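You operate a simulated robot arm through the tools that you are given. There is no shell and no other tool.

You are at the controls of a simulated robot arm. One attempt, no reset.

Task
Put things in order on the programmer end of the front desk. At the end: the large blue nozzle stands where the small green nozzle stood; the small green nozzle stands on top of the purple tub; the orange block from the programmer end of the front desk stands where the large blue nozzle stood; the black chip block is on the white carton; whatever was shut is shut again. Leave all else as you found it, and nothing knocked over.

Only the result counts: the job must be done as asked and must still hold three seconds after the hand-in. Knocking over, shifting, dropping, spilling or breaking anything else fails it.

Robot
A 7-joint arm with a two-finger parallel gripper, fixed in place. Base frame: the origin is on the floor under the middle of its stand, x ahead of it, y to its left, z up; the work surface is at about z = 75. Readings come in cm, rad, newtons and seconds.
With the tool pointing down near the work surface it reaches from about 20 to 68 cm from the base axis. Its first joint turns from -1.152 to 1.152 rad. Payload 2.4 kg.
The tool frame sits at the grasp point between the pads (the TCP): z along the fingers, y along the line on which they close. The tips reach 3 cm beyond it. Largest opening 9.4 cm; finger width 2.8, thickness 1; the body of the gripper, 5 by 9.6 cm, starts 5.5 cm behind the TCP.
Orientation is that of the tool frame in the base frame, as a unit quaternion [x, y, z, w]. With the fingers straight down and closing along the base's y, the tool's x points along the base's -x, its y along +y and its z along -z.

Tools
- The arm moves only by the tool play_rows. Its argument "motion" is a list of rows, each an object (a shift or turn left out is 0, a gripper value left out holds the last) with "jaw": the finger opening in cm, from 0 to 9.4; "delta_pos": the shift along the tool's x, y, z in cm, a list of three; "turn": the turn, a rotation vector about the tool's x, y, z in rad, a list of three. In form: [{"jaw": jaw, "delta_pos": [tx, ty, tz], "turn": [rx, ry, rz]}, ...]. A call has 1 to 20 rows; each row shifts and turns the commanded pose from where the row before left it, along the tool's axes as they then stand. A row lasts 0.2 s, in which the tool goes at most 5 cm and 0.15 rad; a call with a longer step from one row to the next is refused whole, and so is a gripper value outside its range. A pose out of reach is approached as far as the arm can. The call stops where the force on the tool passes 40 N (or 10 N more than at its start, if that is more) or the arm is blocked; 0.2 s more then pass. Each finger travels about 15.3 cm/s and halts on what it meets, pressing with about 44 N; the grip force reading is that of the motor and also rises with nothing between the fingers. The clock runs only during rows and for 0.2 s after the last one: add rows that do not move to give the fingers time. It gives the time, the measured TCP pose, the force on the tool (base axes), the opening and the grip force at its end, in the units of the frame above (readings bear some noise), with the torque about the TCP (base axes, N m) and any sound that the robot's microphone picked up.
- Cameras (640 x 400 px; columns grow to the right, rows downward): "scene" is fixed at [4.3, 49.22, 142.57]; the picture's right is [-0.60, -0.80, 0.00], its down [-0.59, 0.44, -0.68] and it looks along [0.54, -0.41, -0.74] (base axes); focal length 325 px, centre (320, 200). "wrist" rides on the gripper at [7.6, 1.4, -10.2] in the tool frame; the picture's right is [-0.18, 0.98, 0.00], its down [-0.75, -0.14, -0.64] and it looks along [-0.63, -0.12, 0.77] (tool axes); focal length 243 px, centre (320, 200). There is no depth. A picture from a camera that has moved, and an enlarged one, comes with that camera's place and axes in the base frame and with its lens.
- grab_frame(camera): a new picture of that camera. It takes no simulated time.
- inspect(camera, box): a new picture of the part [left, top, right, bottom] of that camera's present view, enlarged. It takes no simulated time.
- close_job(): hands the job in; it is judged then, once.

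Nothing tells you positions but the pictures and the camera data. Unless the task says otherwise, let go and move clear before handing in.

The tools are called after ">>>" by a JSON object that holds its "api" and its "payload". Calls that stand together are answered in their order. play_rows: Moves the arm, as the interface text tells. Its arguments: {"type":"object","properties":{"motion":{"type":"array"}},"required":["motion"]} The other tools are called the same way: grab_frame (camera) takes a picture; inspect (camera, box) takes an enlarged picture of a part of a camera's view; close_job () hands the job in.

At the start:

```text
time: 0.0
tool_pos: [38.83, 13.17, 107.17]
orientation: [0.0, 1.0, 0.001, 0.0]
wrist_force: [-0.2, 0.1, -0.6]
moment: [0.01, -0.01, -0.02]
finger_gap: 9.39
finger_force: 0.0
```

scene: 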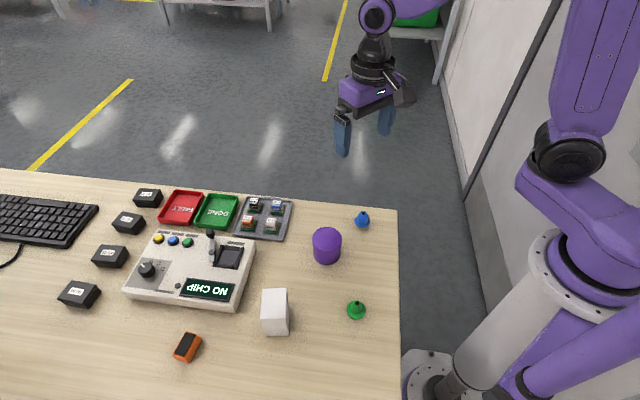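
wrist: 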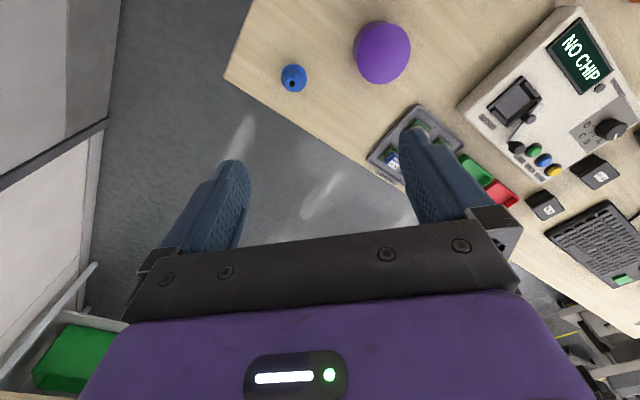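

I see a desk with a programmer, a purple tub, a blue and a green nozzle, a white carton and an orange block. I'll take close-up pictures first to locate everything.

>>> {"api": "inspect", "payload": {"camera": "scene", "box": [220, 180, 420, 305]}}

>>> {"api": "inspect", "payload": {"camera": "scene", "box": [220, 260, 420, 385]}}

>>> {"api": "inspect", "payload": {"camera": "scene", "box": [100, 180, 300, 305]}}

>>> {"api": "inspect", "payload": {"camera": "scene", "box": [40, 260, 240, 385]}}

>>> {"api": "inspect", "payload": {"camera": "scene", "box": [0, 0, 640, 400]}}

```text
3.20 times, centred on (320, 242) of scene
camera zoom: at [4.3, 49.22, 142.57], right [-0.6, -0.8, 0.0], down [-0.59, 0.44, -0.68], along [0.54, -0.41, -0.74], focal length 1040 px, centre (320, 64)
```

zoom: 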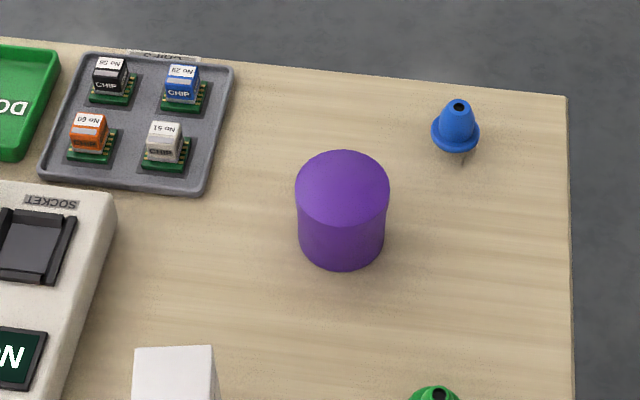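

```text
3.20 times, centred on (320, 322) of scene
camera zoom: at [4.3, 49.22, 142.57], right [-0.6, -0.8, 0.0], down [-0.59, 0.44, -0.68], along [0.54, -0.41, -0.74], focal length 1040 px, centre (320, -192)
```

zoom: 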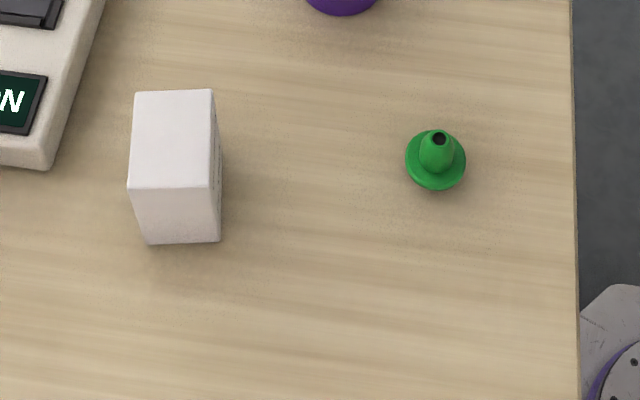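

```text
3.20 times, centred on (200, 242) of scene
camera zoom: at [4.3, 49.22, 142.57], right [-0.6, -0.8, 0.0], down [-0.59, 0.44, -0.68], along [0.54, -0.41, -0.74], focal length 1040 px, centre (704, 64)
```

zoom: 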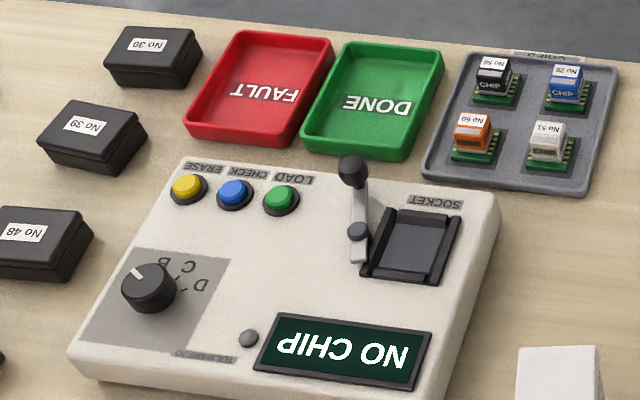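

```text
3.20 times, centred on (140, 322) of scene
camera zoom: at [4.3, 49.22, 142.57], right [-0.6, -0.8, 0.0], down [-0.59, 0.44, -0.68], along [0.54, -0.41, -0.74], focal length 1040 px, centre (896, -192)
```

zoom: 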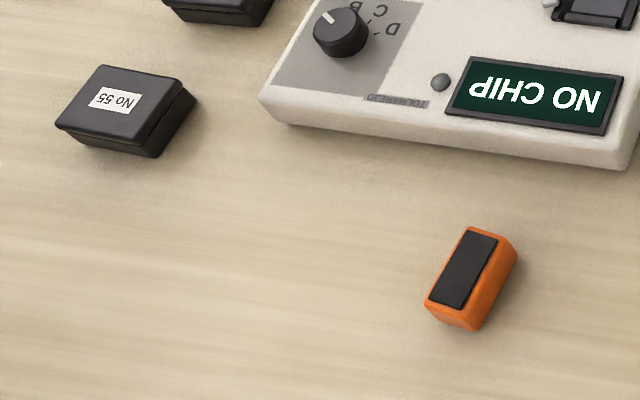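

```text
1.00 times, centred on (320, 200) of scene (not enlarged: the box is as wide or as high as the picture)
camera zoom: at [4.3, 49.22, 142.57], right [-0.6, -0.8, 0.0], down [-0.59, 0.44, -0.68], along [0.54, -0.41, -0.74], focal length 325 px, centre (320, 200)
```

zoom: 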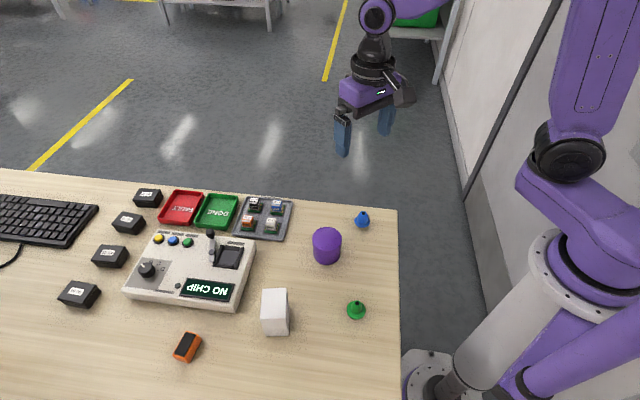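

I see the chip tray at the far edge, the tub, two nozzles, the carton and the orange block. I'll take enlarged wrist views from here to measure positions from a second viewpoint.

>>> {"api": "inspect", "payload": {"camera": "wrist", "box": [240, 0, 440, 125]}}

>>> {"api": "inspect", "payload": {"camera": "wrist", "box": [360, 60, 560, 185]}}

>>> {"api": "inspect", "payload": {"camera": "wrist", "box": [440, 0, 640, 125]}}

```text
3.20 times, centred on (340, 62) of wrist
camera zoom: at [31.17, 14.5, 117.44], right [0.18, 0.98, 0.0], down [0.75, -0.14, 0.64], along [0.63, -0.12, -0.77], focal length 776 px, centre (256, 640)
```

zoom: 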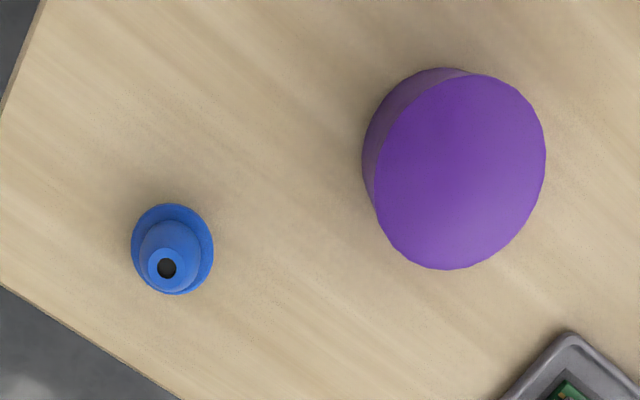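

```text
3.20 times, centred on (460, 122) of wrist
camera zoom: at [31.17, 14.5, 117.44], right [0.18, 0.98, 0.0], down [0.75, -0.14, 0.64], along [0.63, -0.12, -0.77], focal length 776 px, centre (-128, 448)
```

zoom: 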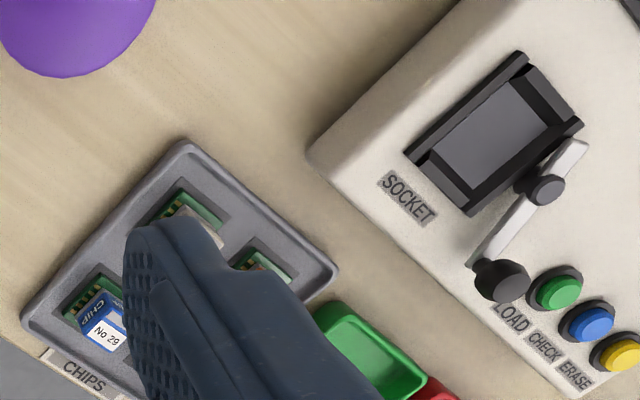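

```text
3.20 times, centred on (540, 62) of wrist
camera zoom: at [31.17, 14.5, 117.44], right [0.18, 0.98, 0.0], down [0.75, -0.14, 0.64], along [0.63, -0.12, -0.77], focal length 776 px, centre (-384, 640)
```

zoom: 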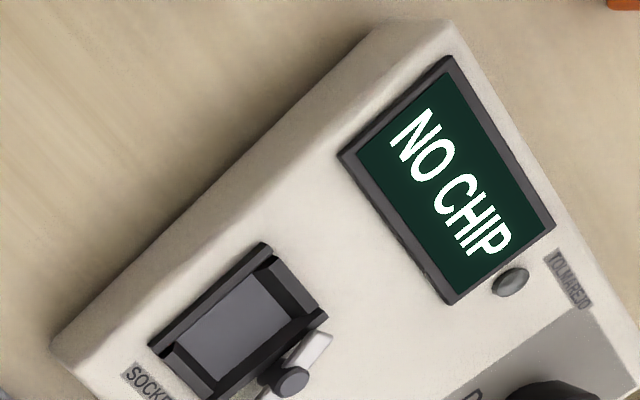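

The green nozzle is at roughly (23, 25), the tub near (38, 21.5) with its top at about z 81.5, and the blue nozzle near (40, 8.5). I'll move above the green nozzle for a close look.

>>> {"api": "play_rows", "payload": {"motion": [{"jaw": 9.4, "delta_pos": [3.1, 2.4, 2.4]}, {"delta_pos": [3.1, 2.4, 2.4]}, {"delta_pos": [3.1, 2.4, 2.4]}, {"delta_pos": [3.1, 2.4, 2.4]}, {"delta_pos": [3.1, 2.4, 2.4]}, {}]}}

>>> {"api": "inspect", "payload": {"camera": "wrist", "box": [220, 20, 420, 145]}}

>>> {"api": "grab_frame", "payload": {"camera": "wrist"}}

>>> {"api": "grab_frame", "payload": {"camera": "scene"}}

```text
time: 1.4
tool_pos: [23.27, 25.17, 95.28]
orientation: [0.0, 1.0, 0.0, 0.0]
wrist_force: [-0.2, 0.0, -0.1]
moment: [0.02, -0.01, 0.0]
finger_gap: 9.38
finger_force: 0.2
```

```text
3.20 times, centred on (320, 82) of wrist
camera zoom: at [15.64, 26.59, 105.46], right [0.18, 0.98, 0.0], down [0.75, -0.14, 0.64], along [0.63, -0.12, -0.77], focal length 776 px, centre (320, 576)
```

zoom: 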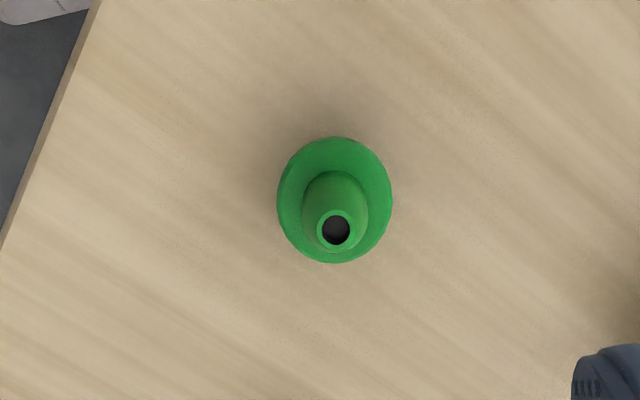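

```text
taken
camera wrist: at [15.64, 26.59, 105.46], right [0.18, 0.98, 0.0], down [0.75, -0.14, 0.64], along [0.63, -0.12, -0.77], focal length 243 px, centre (320, 200)
```

wrist: 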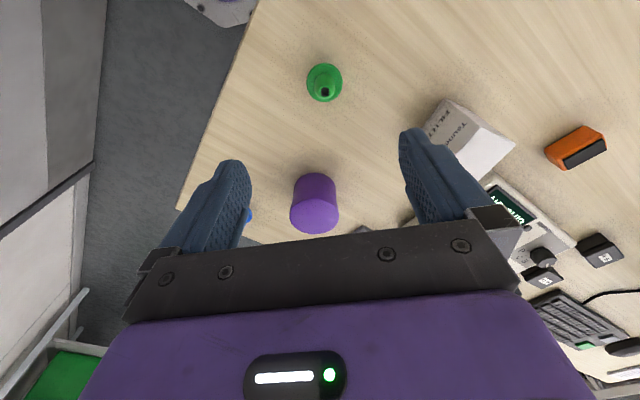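

```text
taken
```

scene: 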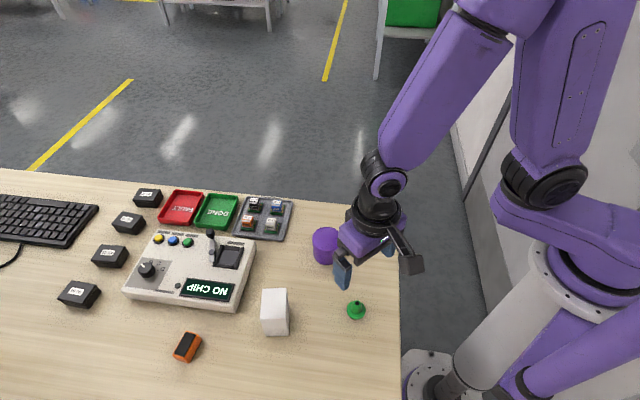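

The green nozzle's flange centre comes out near (23.1, 25.7), about 4.1 cm wide and 4 cm tall. I'll zoom further to see the profile before grasping.

>>> {"api": "inspect", "payload": {"camera": "scene", "box": [332, 290, 380, 320]}}

>>> {"api": "inspect", "payload": {"camera": "scene", "box": [338, 202, 386, 232]}}

>>> {"api": "inspect", "payload": {"camera": "wrist", "box": [284, 55, 364, 105]}}

>>> {"api": "inspect", "payload": {"camera": "wrist", "box": [260, 150, 380, 225]}}

>>> {"api": "inspect", "payload": {"camera": "wrist", "box": [400, 80, 640, 230]}}

```text
13.33 times, centred on (356, 305) of scene
camera zoom: at [4.29, 49.22, 142.57], right [-0.6, -0.8, 0.0], down [-0.59, 0.44, -0.68], along [0.54, -0.41, -0.74], focal length 4332 px, centre (-160, -1200)
```

zoom: 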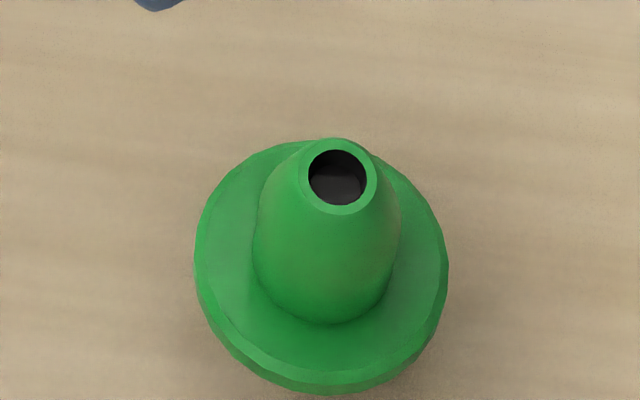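

```text
13.33 times, centred on (362, 217) of scene
camera zoom: at [4.29, 49.22, 142.57], right [-0.6, -0.8, 0.0], down [-0.59, 0.44, -0.68], along [0.54, -0.41, -0.74], focal length 4332 px, centre (-240, -27)
```

zoom: 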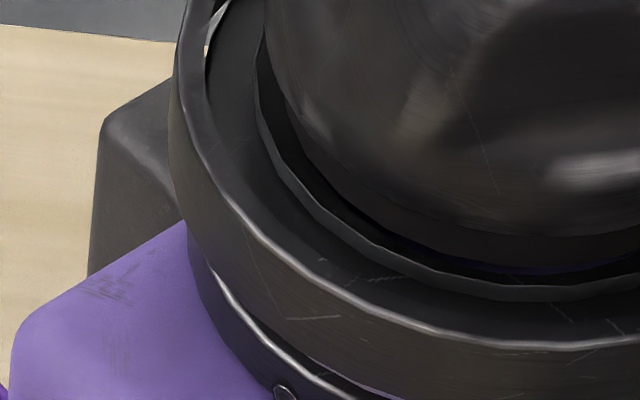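

```text
8.00 times, centred on (324, 80) of wrist
camera zoom: at [15.64, 26.59, 105.46], right [0.18, 0.98, 0.0], down [0.75, -0.14, 0.64], along [0.63, -0.12, -0.77], focal length 1941 px, centre (288, 1160)
```

zoom: 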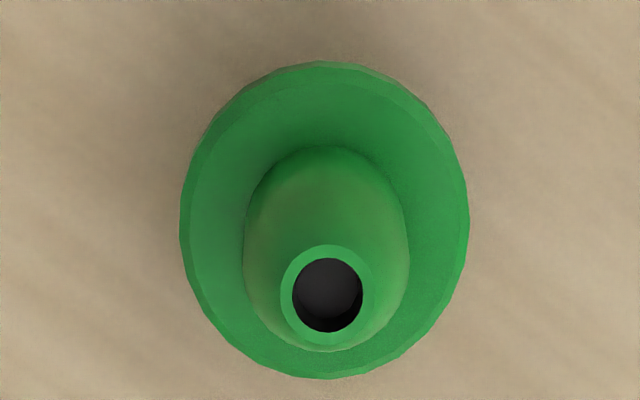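

```text
5.33 times, centred on (320, 188) of wrist
camera zoom: at [15.64, 26.59, 105.46], right [0.18, 0.98, 0.0], down [0.75, -0.14, 0.64], along [0.63, -0.12, -0.77], focal length 1294 px, centre (320, 267)
```

zoom: 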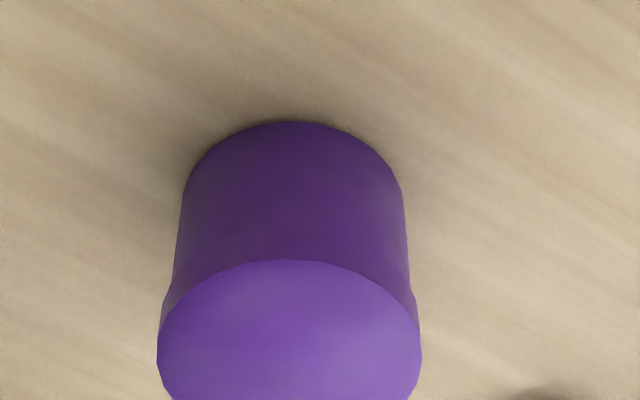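

```text
2.67 times, centred on (520, 155) of wrist
camera zoom: at [15.64, 26.59, 105.46], right [0.18, 0.98, 0.0], down [0.75, -0.14, 0.64], along [0.63, -0.12, -0.77], focal length 647 px, centre (-213, 320)
```

zoom: 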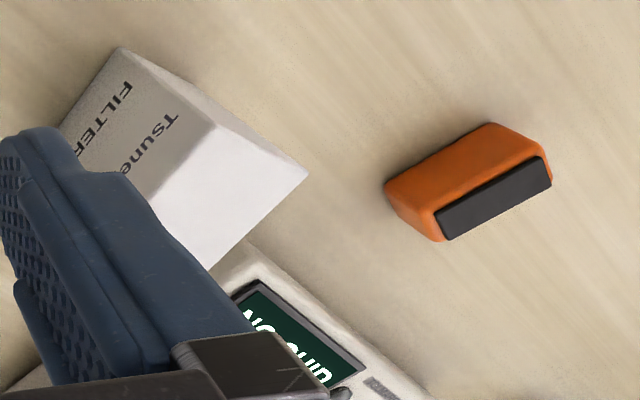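

The nozzle is a bullet-shaped body on a flange, so I'll grip the body just above the flange. I'm lowering to z 85 for a closer fix.

>>> {"api": "play_rows", "payload": {"motion": [{"delta_pos": [0.1, 0.3, 3.5]}, {"delta_pos": [0.07, 0.23, 3.5]}, {"delta_pos": [0, 0, 3.28]}, {}]}}

>>> {"api": "inspect", "payload": {"camera": "wrist", "box": [240, 60, 400, 160]}}

>>> {"api": "inspect", "payload": {"camera": "scene", "box": [310, 260, 406, 320]}}

```text
time: 2.4
tool_pos: [23.23, 25.6, 85.03]
orientation: [0.001, 1.0, 0.0, 0.0]
wrist_force: [0.3, 0.1, -0.2]
moment: [-0.01, 0.02, 0.02]
finger_gap: 9.37
finger_force: 0.0
```

```text
4.00 times, centred on (320, 110) of wrist
camera zoom: at [15.54, 27.05, 95.19], right [0.18, 0.98, 0.0], down [0.75, -0.14, 0.64], along [0.63, -0.12, -0.77], focal length 970 px, centre (320, 560)
```

zoom: 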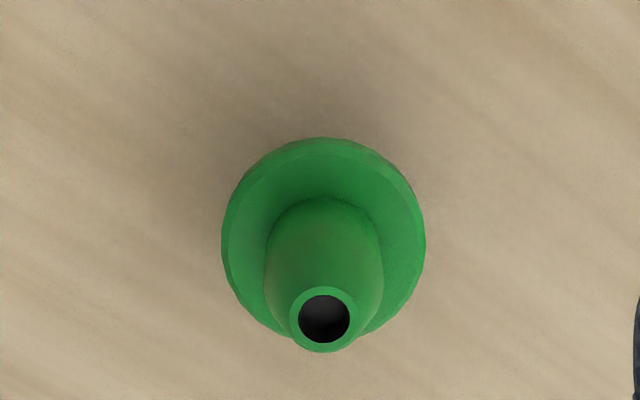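

```text
6.67 times, centred on (358, 290) of scene
camera zoom: at [4.3, 49.22, 142.57], right [-0.6, -0.8, 0.0], down [-0.59, 0.44, -0.68], along [0.54, -0.41, -0.74], focal length 2166 px, centre (67, -400)
```

zoom: 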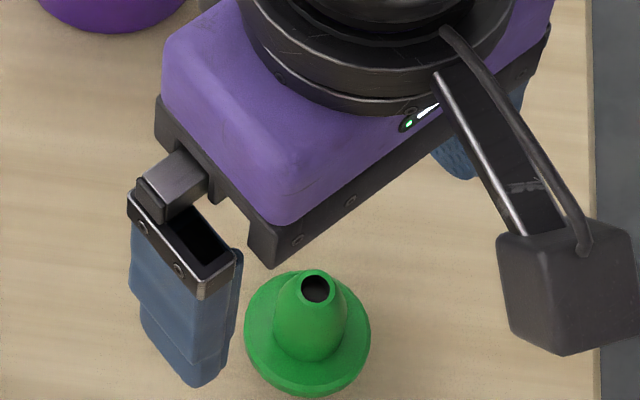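

Flange centre is at (23.2, 25.7) and the nozzle top at about z 79.1. I'll lower so the tips sit just above the flange, then close.

>>> {"api": "play_rows", "payload": {"motion": [{"delta_pos": [0, 0.06, 2.5]}, {"delta_pos": [0, 0, 2.5]}, {"delta_pos": [0, 0, 1.0]}, {}, {}]}}

>>> {"api": "grab_frame", "payload": {"camera": "wrist"}}

>>> {"api": "inspect", "payload": {"camera": "scene", "box": [310, 260, 406, 320]}}

```text
time: 3.6
tool_pos: [23.25, 25.73, 78.9]
orientation: [0.0, 1.0, 0.0, 0.0]
wrist_force: [0.7, 0.0, 0.5]
moment: [-0.02, -0.04, -0.03]
finger_gap: 9.4
finger_force: 0.0
```

```text
taken
camera wrist: at [15.54, 27.1, 89.13], right [0.18, 0.98, 0.0], down [0.75, -0.14, 0.64], along [0.63, -0.12, -0.77], focal length 243 px, centre (320, 200)
```

wrist: 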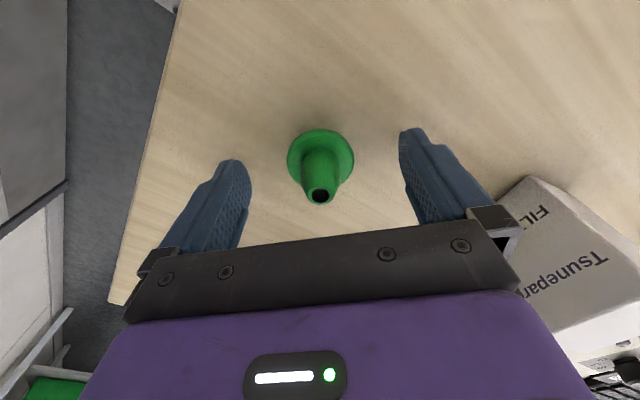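

```text
6.67 times, centred on (358, 290) of scene
camera zoom: at [4.3, 49.22, 142.57], right [-0.6, -0.8, 0.0], down [-0.59, 0.44, -0.68], along [0.54, -0.41, -0.74], focal length 2166 px, centre (67, -400)
```

zoom: 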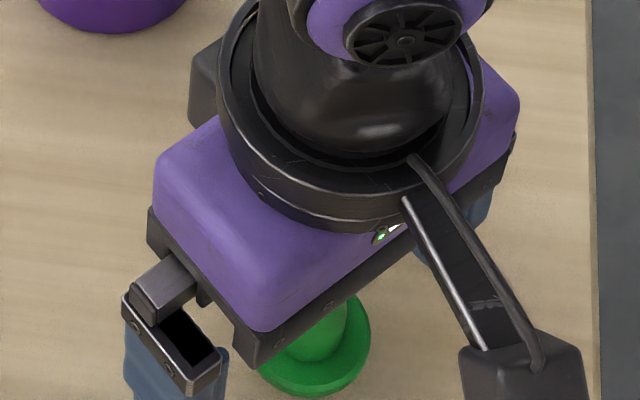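

The nozzle sits centred between the fingers. Closing now.

>>> {"api": "play_rows", "payload": {"motion": [{"jaw": 5}, {"jaw": 3}, {"jaw": 1.2}, {}, {}]}}

>>> {"api": "inspect", "payload": {"camera": "wrist", "box": [240, 100, 400, 200]}}

```text
time: 4.8
tool_pos: [23.26, 25.79, 78.97]
orientation: [0.001, 1.0, 0.0, 0.001]
wrist_force: [-1.1, -0.5, -0.8]
moment: [-0.01, 0.02, -0.01]
finger_gap: 3.84
finger_force: 44.0
```

```text
4.00 times, centred on (320, 150) of wrist
camera zoom: at [15.54, 27.1, 89.14], right [0.18, 0.98, 0.0], down [0.75, -0.14, 0.64], along [0.63, -0.12, -0.77], focal length 970 px, centre (320, 400)
```

zoom: 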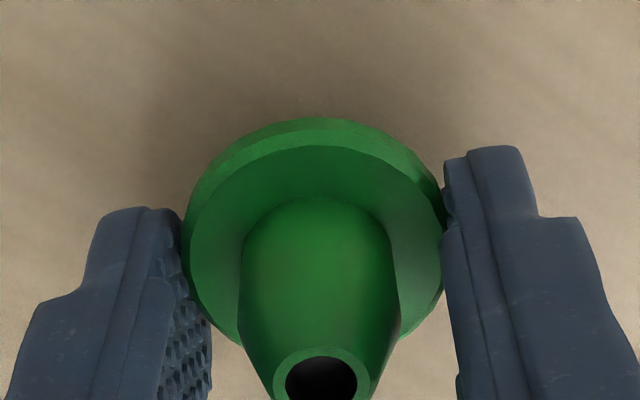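

The gap of 3.84 cm shows I'm on the sloped shoulder of the flange, not the body. I'll open, go 0.7 cm lower to hold the flange's side, and close again.

>>> {"api": "play_rows", "payload": {"motion": [{"jaw": 5.5}, {}, {"delta_pos": [0, 0, 0.35]}, {"delta_pos": [0, 0, 0.3]}, {}, {"jaw": 3.0}, {}, {}]}}

>>> {"api": "inspect", "payload": {"camera": "wrist", "box": [240, 100, 400, 200]}}

```text
time: 6.6
tool_pos: [23.25, 25.68, 78.38]
orientation: [0.0, 1.0, 0.0, 0.0]
wrist_force: [0.0, -0.5, 1.0]
moment: [0.0, 0.04, 0.02]
finger_gap: 3.87
finger_force: 43.9
```

```text
4.00 times, centred on (320, 150) of wrist
camera zoom: at [15.52, 27.11, 88.49], right [0.18, 0.98, 0.0], down [0.75, -0.14, 0.64], along [0.63, -0.12, -0.77], focal length 970 px, centre (320, 400)
```

zoom: 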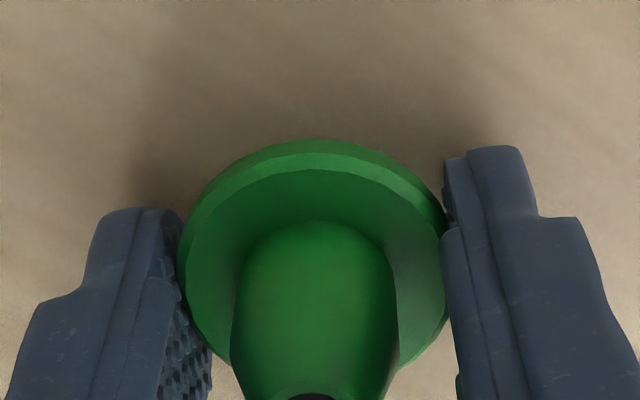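

The gap is unchanged at 3.87 cm, so the fingers hold the flange's side wall. Lifting gently and checking.

>>> {"api": "play_rows", "payload": {"motion": [{"delta_pos": [0, 0, -0.5]}, {"delta_pos": [0, 0, -1.0]}, {"delta_pos": [0, 0, -2.0]}, {"delta_pos": [0, 0, -3.0]}, {"delta_pos": [0, 0, -3.0]}, {"delta_pos": [0, 0, -3.0]}, {"delta_pos": [0, 0, -3.0]}, {}]}}

>>> {"api": "grab_frame", "payload": {"camera": "wrist"}}

>>> {"api": "inspect", "payload": {"camera": "scene", "box": [290, 220, 418, 300]}}

```text
time: 8.4
tool_pos: [23.28, 25.79, 93.68]
orientation: [-0.001, 1.0, 0.0, 0.0]
wrist_force: [-1.1, -0.5, -0.4]
moment: [-0.01, 0.04, 0.02]
finger_gap: 3.84
finger_force: 44.0
```

```text
taken
camera wrist: at [15.56, 27.1, 103.89], right [0.18, 0.98, 0.0], down [0.75, -0.14, 0.64], along [0.63, -0.12, -0.77], focal length 243 px, centre (320, 200)
```

wrist: 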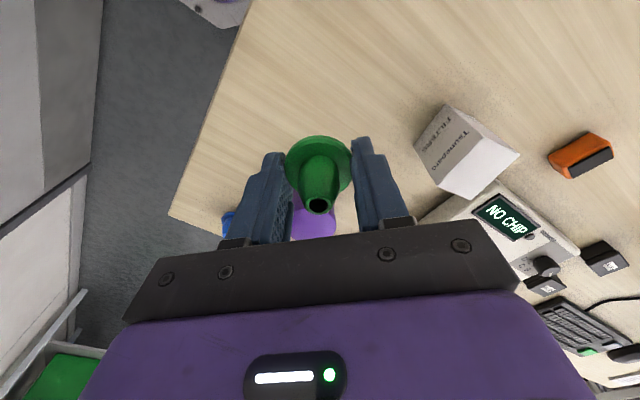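

```text
5.00 times, centred on (354, 260) of scene
camera zoom: at [4.3, 49.22, 142.57], right [-0.6, -0.8, 0.0], down [-0.59, 0.44, -0.68], along [0.54, -0.41, -0.74], focal length 1624 px, centre (150, -100)
```

zoom: 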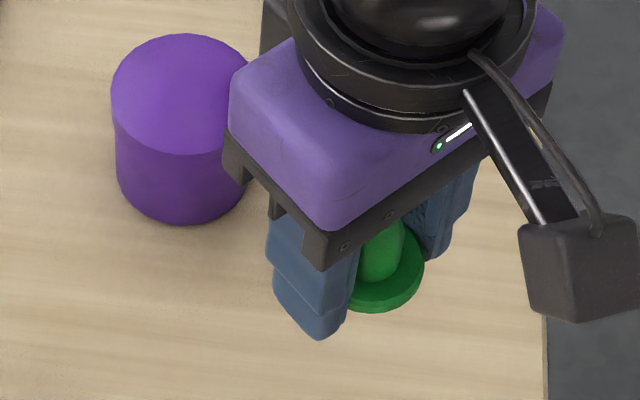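

The nozzle came up with the fingers. I'll zoom to check that it didn't tilt.

>>> {"api": "inspect", "payload": {"camera": "wrist", "box": [240, 120, 400, 220]}}

>>> {"api": "inspect", "payload": {"camera": "scene", "box": [334, 250, 398, 290]}}

```text
4.00 times, centred on (320, 170) of wrist
camera zoom: at [15.56, 27.1, 103.89], right [0.18, 0.98, 0.0], down [0.75, -0.14, 0.64], along [0.63, -0.12, -0.77], focal length 970 px, centre (320, 320)
```

zoom: 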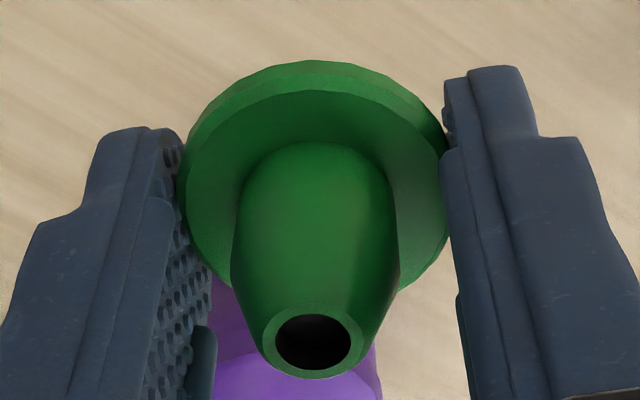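

```text
10.00 times, centred on (366, 270) of scene
camera zoom: at [4.3, 49.22, 142.57], right [-0.6, -0.8, 0.0], down [-0.59, 0.44, -0.68], along [0.54, -0.41, -0.74], focal length 3249 px, centre (-140, -500)
```

zoom: 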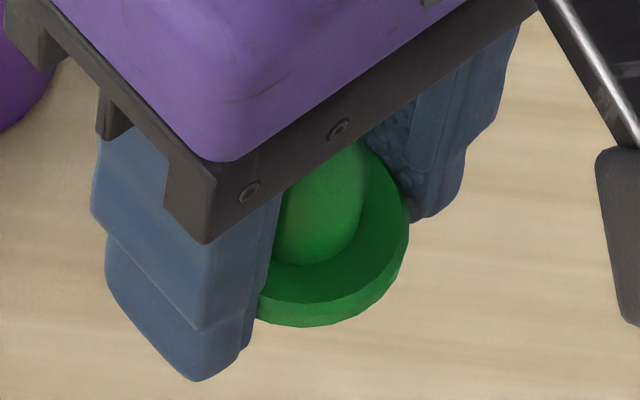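

The nozzle hasn't shifted in the grip. Next I move toward the tub and look at it before going over it.

>>> {"api": "play_rows", "payload": {"motion": [{"delta_pos": [-2.0, -1.4, -0.4]}, {"delta_pos": [-2.0, -1.4, -0.4]}, {"delta_pos": [-2.0, -1.4, -0.5]}, {}]}}

>>> {"api": "grab_frame", "payload": {"camera": "wrist"}}

>>> {"api": "inspect", "payload": {"camera": "wrist", "box": [220, 100, 420, 225]}}

>>> {"api": "inspect", "payload": {"camera": "scene", "box": [290, 210, 370, 260]}}

```text
time: 9.4
tool_pos: [29.29, 21.62, 95.09]
orientation: [0.001, 1.0, 0.0, 0.0]
wrist_force: [-0.2, -0.3, 0.0]
moment: [0.0, 0.04, -0.02]
finger_gap: 3.85
finger_force: 43.6
```

```text
taken
camera wrist: at [21.58, 22.93, 105.22], right [0.18, 0.98, 0.0], down [0.75, -0.14, 0.64], along [0.63, -0.12, -0.77], focal length 243 px, centre (320, 200)
```

wrist: 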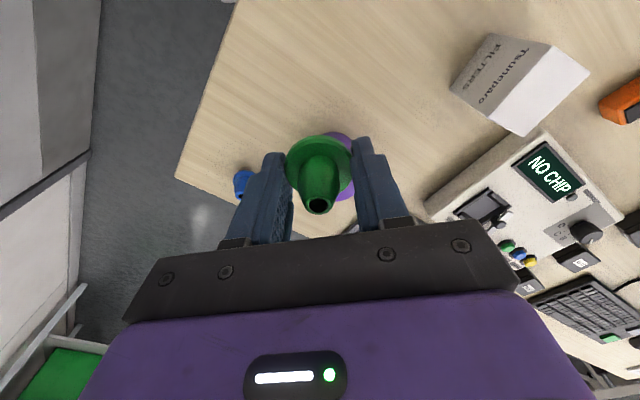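

```text
3.20 times, centred on (320, 162) of wrist
camera zoom: at [21.58, 22.93, 105.22], right [0.18, 0.98, 0.0], down [0.75, -0.14, 0.64], along [0.63, -0.12, -0.77], focal length 776 px, centre (320, 320)
```

zoom: 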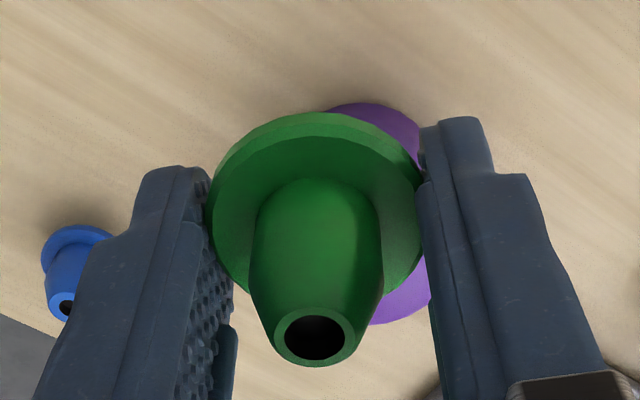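

```text
8.00 times, centred on (330, 235) of scene
camera zoom: at [4.3, 49.22, 142.57], right [-0.6, -0.8, 0.0], down [-0.59, 0.44, -0.68], along [0.54, -0.41, -0.74], focal length 2599 px, centre (240, -80)
```

zoom: 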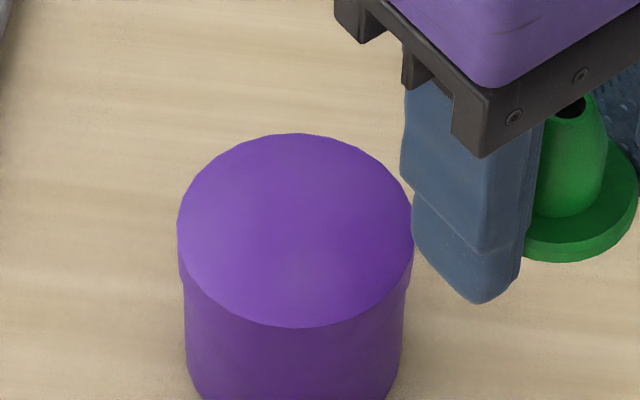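

The tub has a slightly wider lid, and the held nozzle hides it from this spot. I'll move directly over it at the same height so it shows beyond the nozzle.

>>> {"api": "play_rows", "payload": {"motion": [{"delta_pos": [-3.0, 0, 0]}, {"delta_pos": [-3.0, 0, 0]}, {"delta_pos": [-2.9, -0.1, 0]}, {}]}}

>>> {"api": "inspect", "payload": {"camera": "wrist", "box": [220, 50, 420, 175]}}

>>> {"api": "inspect", "payload": {"camera": "scene", "box": [290, 180, 390, 270]}}

```text
time: 10.4
tool_pos: [38.13, 21.33, 95.12]
orientation: [0.0, 1.0, 0.0, 0.001]
wrist_force: [0.3, -0.1, -1.2]
moment: [0.03, 0.02, -0.01]
finger_gap: 3.83
finger_force: 44.2
```

```text
3.20 times, centred on (320, 112) of wrist
camera zoom: at [30.54, 22.76, 105.3], right [0.18, 0.98, 0.0], down [0.75, -0.14, 0.64], along [0.63, -0.12, -0.77], focal length 776 px, centre (320, 480)
```

zoom: 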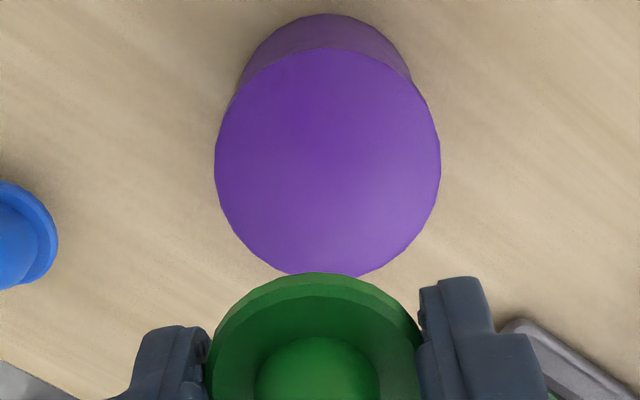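

```text
4.44 times, centred on (340, 225) of scene
camera zoom: at [4.3, 49.22, 142.57], right [-0.6, -0.8, 0.0], down [-0.59, 0.44, -0.68], along [0.54, -0.41, -0.74], focal length 1444 px, centre (231, 89)
```

zoom: 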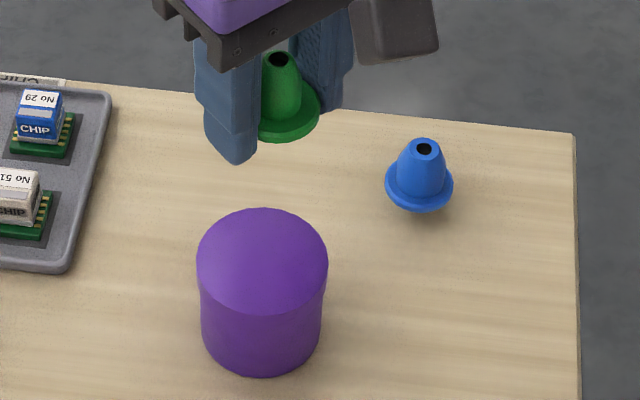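

The tub's top is centred near (38.0, 21.8) at z ≈ 81.4, wide enough for nozzle and fingertips. I'll align and lower to about 1 cm above it.

>>> {"api": "play_rows", "payload": {"motion": [{"delta_pos": [0.2, 0.33, 2.5]}, {"delta_pos": [0, 0, 2.5]}, {"delta_pos": [0, 0, 2.5]}, {"delta_pos": [0, 0, 1.5]}, {}, {}]}}

>>> {"api": "inspect", "payload": {"camera": "wrist", "box": [220, 80, 420, 205]}}

>>> {"api": "inspect", "payload": {"camera": "scene", "box": [290, 200, 370, 270]}}

```text
time: 11.8
tool_pos: [38.11, 21.7, 86.25]
orientation: [0.0, 1.0, 0.0, 0.0]
wrist_force: [0.1, -1.2, -0.5]
moment: [0.0, -0.01, -0.02]
finger_gap: 3.85
finger_force: 44.7
```

```text
3.20 times, centred on (320, 142) of wrist
camera zoom: at [30.29, 23.06, 96.39], right [0.18, 0.98, 0.0], down [0.75, -0.14, 0.64], along [0.63, -0.12, -0.77], focal length 776 px, centre (320, 384)
```

zoom: 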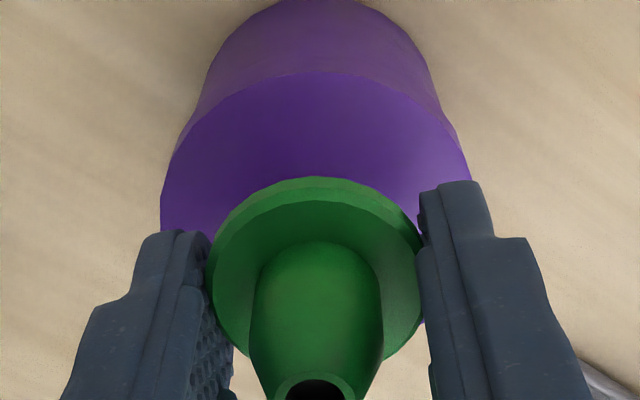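

```text
5.71 times, centred on (330, 235) of scene
camera zoom: at [4.3, 49.22, 142.57], right [-0.6, -0.8, 0.0], down [-0.59, 0.44, -0.68], along [0.54, -0.41, -0.74], focal length 1856 px, centre (263, 0)
```

zoom: 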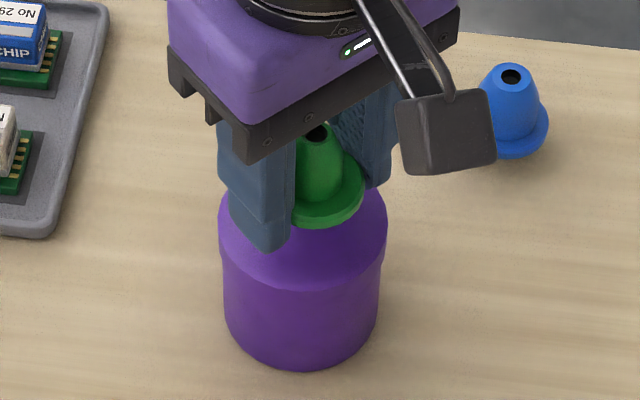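

The nozzle is centred over the tub, about 1.5 cm above it. Lowering slowly while watching the force.

>>> {"api": "play_rows", "payload": {"motion": [{"delta_pos": [0, 0, 0.5]}, {"delta_pos": [0, 0, 0.4]}, {"delta_pos": [0, 0, 0.2]}, {}, {}]}}

>>> {"api": "inspect", "payload": {"camera": "scene", "box": [306, 215, 354, 245]}}

```text
time: 13.0
tool_pos: [37.93, 21.85, 85.07]
orientation: [0.0, 1.0, 0.0, 0.0]
wrist_force: [-0.7, 0.1, -0.9]
moment: [-0.01, 0.01, 0.01]
finger_gap: 3.84
finger_force: 44.4
```

```text
13.33 times, centred on (330, 230) of scene
camera zoom: at [4.3, 49.22, 142.57], right [-0.6, -0.8, 0.0], down [-0.59, 0.44, -0.68], along [0.54, -0.41, -0.74], focal length 4332 px, centre (187, -200)
```

zoom: 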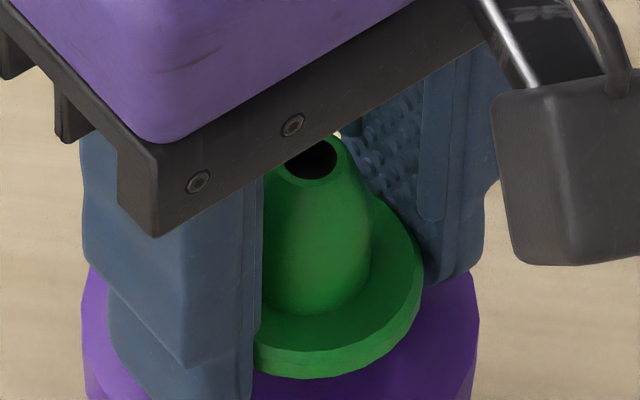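

>>> {"api": "play_rows", "payload": {"motion": [{"delta_pos": [0, 0, 0.1]}, {"delta_pos": [0, 0, 0.1]}, {}]}}

>>> {"api": "inspect", "payload": {"camera": "scene", "box": [306, 215, 354, 245]}}

```text
time: 13.8
tool_pos: [37.96, 21.81, 84.77]
orientation: [-0.001, 1.0, -0.001, 0.0]
wrist_force: [-0.1, -1.1, 4.5]
moment: [0.01, 0.03, 0.03]
finger_gap: 3.82
finger_force: 44.2
```

```text
13.33 times, centred on (330, 230) of scene
camera zoom: at [4.29, 49.21, 142.57], right [-0.6, -0.8, 0.0], down [-0.59, 0.44, -0.68], along [0.54, -0.41, -0.74], focal length 4332 px, centre (187, -200)
```

zoom: 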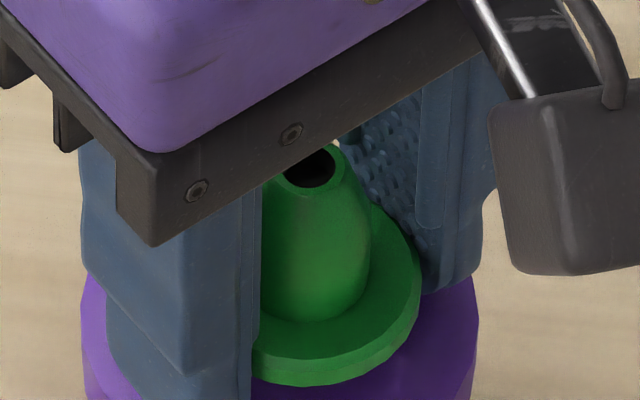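

The force rose to 4.5 N, so the nozzle rests on the tub. I'll open gently and lift straight up.

>>> {"api": "play_rows", "payload": {"motion": [{"jaw": 4.2}, {"jaw": 5.0}, {"jaw": 6.0}, {"jaw": 7.0}, {}, {"delta_pos": [0, 0, -0.5]}, {"delta_pos": [0, 0, -1.5]}, {"delta_pos": [0, 0, -3.0]}, {"delta_pos": [0, 0, -3.0]}, {"delta_pos": [0, 0, -3.0]}, {"jaw": 9.4}, {}]}}

>>> {"api": "grab_frame", "payload": {"camera": "wrist"}}

>>> {"api": "inspect", "payload": {"camera": "scene", "box": [290, 200, 386, 260]}}

```text
time: 16.4
tool_pos: [37.82, 21.77, 95.74]
orientation: [0.0, 1.0, 0.0, 0.0]
wrist_force: [-0.3, 0.3, -0.2]
moment: [-0.02, -0.02, 0.01]
finger_gap: 9.39
finger_force: 0.0
```

```text
taken
camera wrist: at [30.21, 23.13, 106.0], right [0.18, 0.98, 0.0], down [0.75, -0.14, 0.64], along [0.63, -0.12, -0.77], focal length 243 px, centre (320, 200)
```

wrist: 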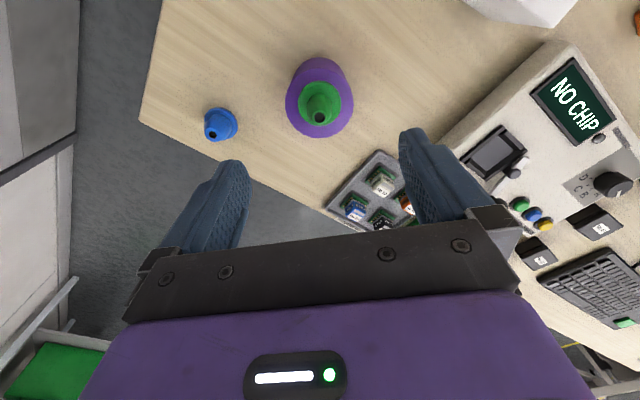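

```text
6.67 times, centred on (338, 230) of scene
camera zoom: at [4.29, 49.22, 142.57], right [-0.6, -0.8, 0.0], down [-0.59, 0.44, -0.68], along [0.54, -0.41, -0.74], focal length 2166 px, centre (200, 0)
```

zoom: 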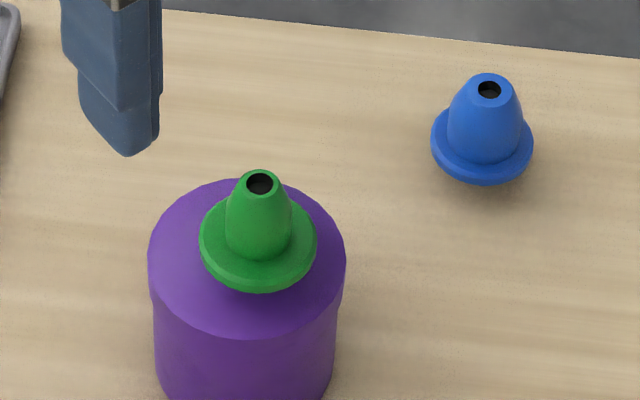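

The green nozzle stands centred on the tub. Now over to the blue nozzle at about (40.2, 8.5), keeping height until clear of the tub.

>>> {"api": "play_rows", "payload": {"motion": [{"delta_pos": [-0.6, -3.3, 0]}, {"delta_pos": [-0.6, -3.3, 0]}, {"delta_pos": [-0.6, -3.3, 0]}, {"delta_pos": [-0.6, -3.4, 0]}, {"delta_pos": [0, 0, 3.5]}, {"delta_pos": [0, 0, 3.6]}, {"delta_pos": [0, 0, 3.6]}, {}]}}

>>> {"api": "inspect", "payload": {"camera": "wrist", "box": [240, 60, 400, 160]}}

>>> {"api": "grab_frame", "payload": {"camera": "wrist"}}

>>> {"api": "inspect", "payload": {"camera": "scene", "box": [310, 180, 406, 240]}}

```text
time: 18.2
tool_pos: [40.42, 8.5, 85.09]
orientation: [0.0, 1.0, 0.0, 0.001]
wrist_force: [-0.1, -0.9, 0.2]
moment: [0.0, -0.03, -0.01]
finger_gap: 9.39
finger_force: 0.0
```

```text
4.00 times, centred on (320, 110) of wrist
camera zoom: at [32.64, 9.77, 95.31], right [0.18, 0.98, 0.0], down [0.75, -0.14, 0.64], along [0.63, -0.12, -0.77], focal length 970 px, centre (320, 560)
```

zoom: 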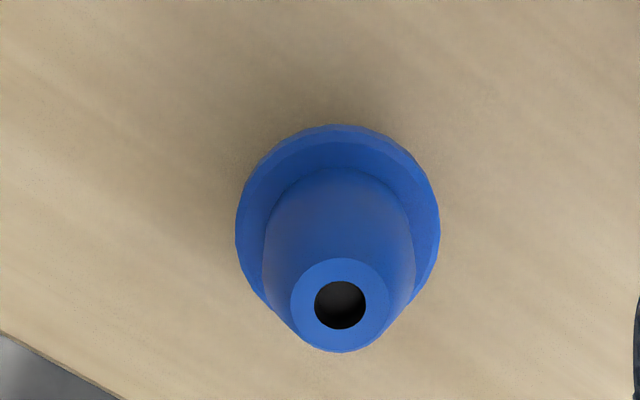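

```text
taken
camera wrist: at [32.64, 9.77, 95.31], right [0.18, 0.98, 0.0], down [0.75, -0.14, 0.64], along [0.63, -0.12, -0.77], focal length 243 px, centre (320, 200)
```

wrist: 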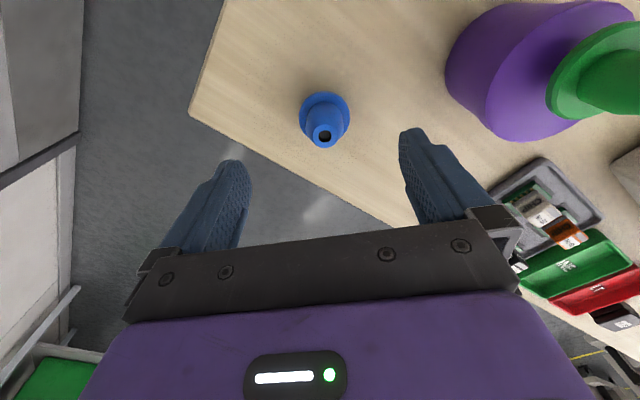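

```text
6.67 times, centred on (358, 210) of scene
camera zoom: at [4.3, 49.22, 142.57], right [-0.6, -0.8, 0.0], down [-0.59, 0.44, -0.68], along [0.54, -0.41, -0.74], focal length 2166 px, centre (67, 133)
```

zoom: 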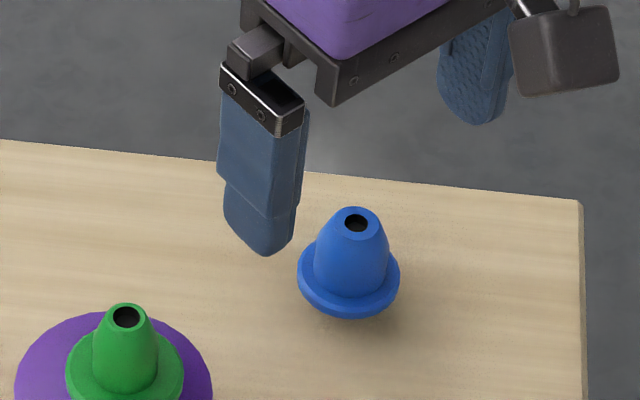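

The blue nozzle shows about 0.5 cm to the left of the finger centre. I'll correct that, lower to z 79.5 and check the centring.

>>> {"api": "play_rows", "payload": {"motion": [{"delta_pos": [0.27, 0.47, 0]}, {"delta_pos": [0, 0, 2.0]}, {"delta_pos": [0, 0, 2.0]}, {"delta_pos": [0, 0, 1.6]}, {}, {}]}}

>>> {"api": "inspect", "payload": {"camera": "wrist", "box": [220, 100, 420, 225]}}

>>> {"api": "inspect", "payload": {"camera": "scene", "box": [310, 180, 406, 240]}}

```text
time: 19.6
tool_pos: [39.89, 8.84, 79.47]
orientation: [0.0, 1.0, 0.0, 0.0]
wrist_force: [1.0, 0.8, 0.1]
moment: [0.02, 0.02, 0.03]
finger_gap: 9.41
finger_force: 0.0
```

```text
3.20 times, centred on (320, 162) of wrist
camera zoom: at [32.29, 10.27, 89.71], right [0.18, 0.98, 0.0], down [0.75, -0.14, 0.64], along [0.63, -0.12, -0.77], focal length 776 px, centre (320, 320)
```

zoom: 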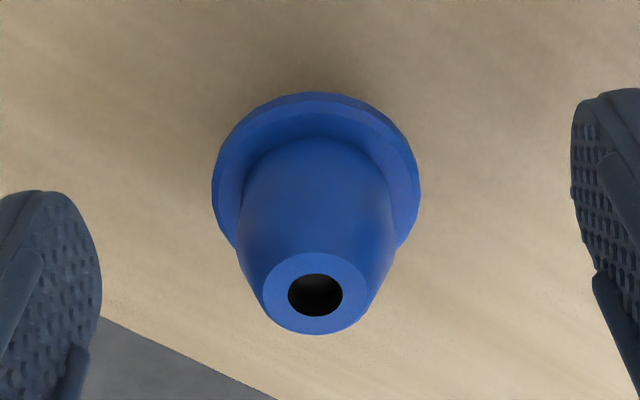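

```text
6.67 times, centred on (358, 210) of scene
camera zoom: at [4.3, 49.22, 142.57], right [-0.6, -0.8, 0.0], down [-0.59, 0.44, -0.68], along [0.54, -0.41, -0.74], focal length 2166 px, centre (67, 133)
```

zoom: 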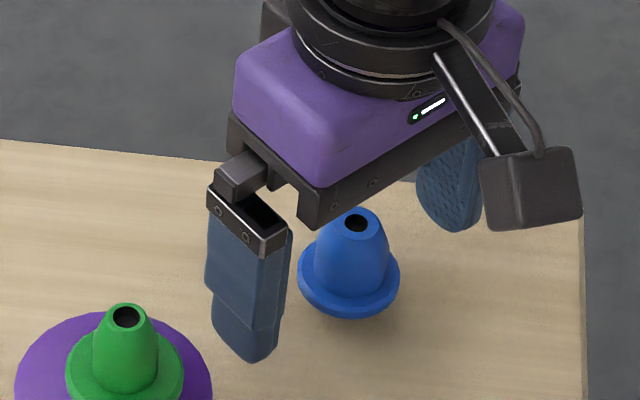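

It's well centred. Lowering to flange height and closing.

>>> {"api": "play_rows", "payload": {"motion": [{"delta_pos": [0, 0, 0.6]}, {"delta_pos": [0, 0, 0.5]}, {"jaw": 6.5}, {"jaw": 5.0}, {"jaw": 3.0}, {}, {}]}}

>>> {"api": "inspect", "payload": {"camera": "wrist", "box": [240, 120, 400, 220]}}

>>> {"api": "inspect", "payload": {"camera": "scene", "box": [310, 180, 406, 240]}}

```text
time: 21.2
tool_pos: [40.01, 8.85, 78.36]
orientation: [0.001, 1.0, 0.0, -0.001]
wrist_force: [0.4, -0.1, 0.0]
moment: [-0.03, -0.03, 0.0]
finger_gap: 3.86
finger_force: 44.0
```

```text
4.00 times, centred on (320, 170) of wrist
camera zoom: at [32.3, 10.28, 88.62], right [0.18, 0.98, 0.0], down [0.75, -0.14, 0.64], along [0.63, -0.12, -0.77], focal length 970 px, centre (320, 320)
```

zoom: 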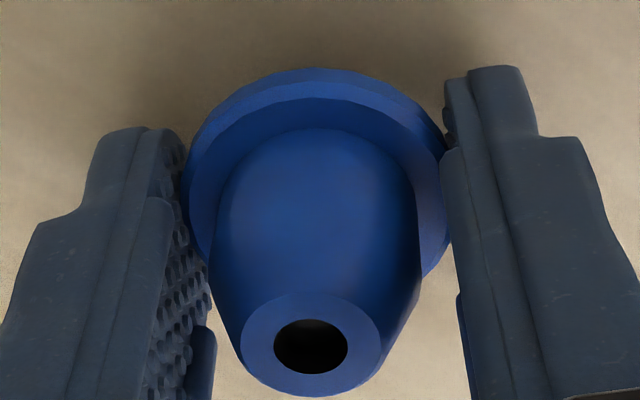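

```text
6.67 times, centred on (358, 210) of scene
camera zoom: at [4.3, 49.22, 142.57], right [-0.6, -0.8, 0.0], down [-0.59, 0.44, -0.68], along [0.54, -0.41, -0.74], focal length 2166 px, centre (67, 133)
```

zoom: 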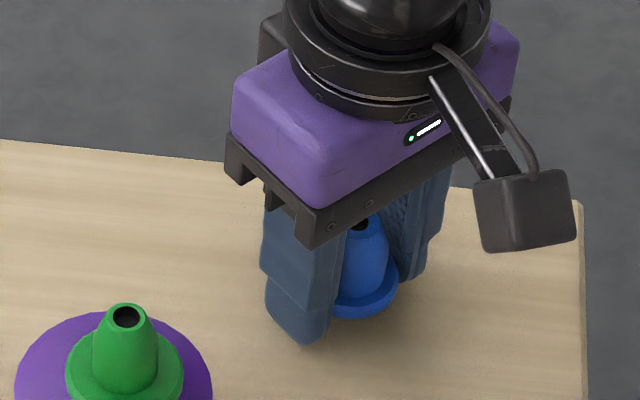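

Blue is gripped the same way with a 3.86 cm gap. Lifting and checking.

>>> {"api": "play_rows", "payload": {"motion": [{"delta_pos": [0, 0, -0.5]}, {"delta_pos": [0, 0, -1.0]}, {"delta_pos": [0, 0, -2.0]}, {"delta_pos": [0, 0, -3.0]}, {"delta_pos": [0, 0, -3.0]}, {"delta_pos": [0, 0, -3.0]}, {"delta_pos": [0, 0, -3.0]}, {}]}}

>>> {"api": "inspect", "payload": {"camera": "wrist", "box": [240, 120, 400, 220]}}

>>> {"api": "grab_frame", "payload": {"camera": "scene"}}

```text
time: 23.0
tool_pos: [39.97, 9.01, 93.92]
orientation: [0.0, 1.0, 0.0, 0.0]
wrist_force: [-0.1, -0.9, 0.3]
moment: [0.01, 0.0, 0.01]
finger_gap: 3.86
finger_force: 44.5
```

```text
4.00 times, centred on (320, 170) of wrist
camera zoom: at [32.32, 10.32, 104.13], right [0.18, 0.98, 0.0], down [0.75, -0.14, 0.64], along [0.63, -0.12, -0.77], focal length 970 px, centre (320, 320)
```

zoom: 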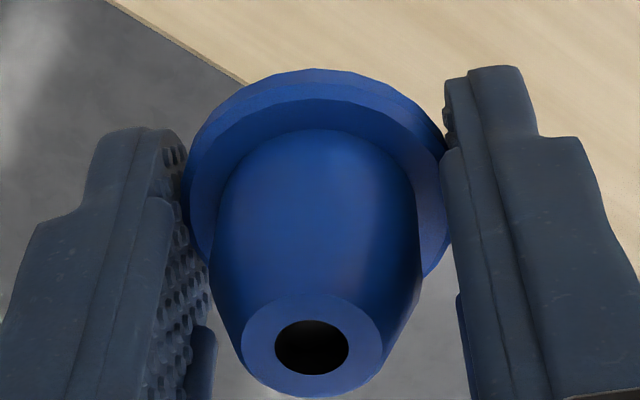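

```text
taken
```

scene: 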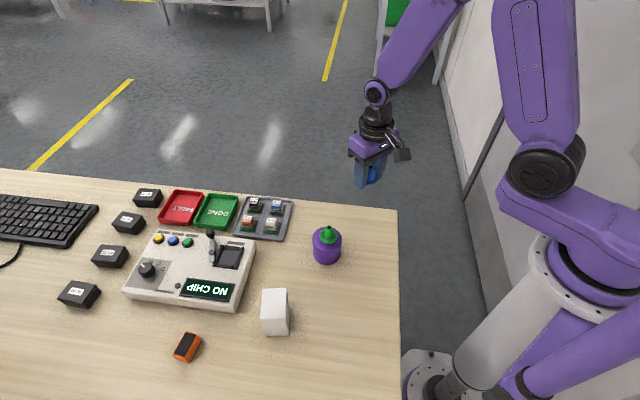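

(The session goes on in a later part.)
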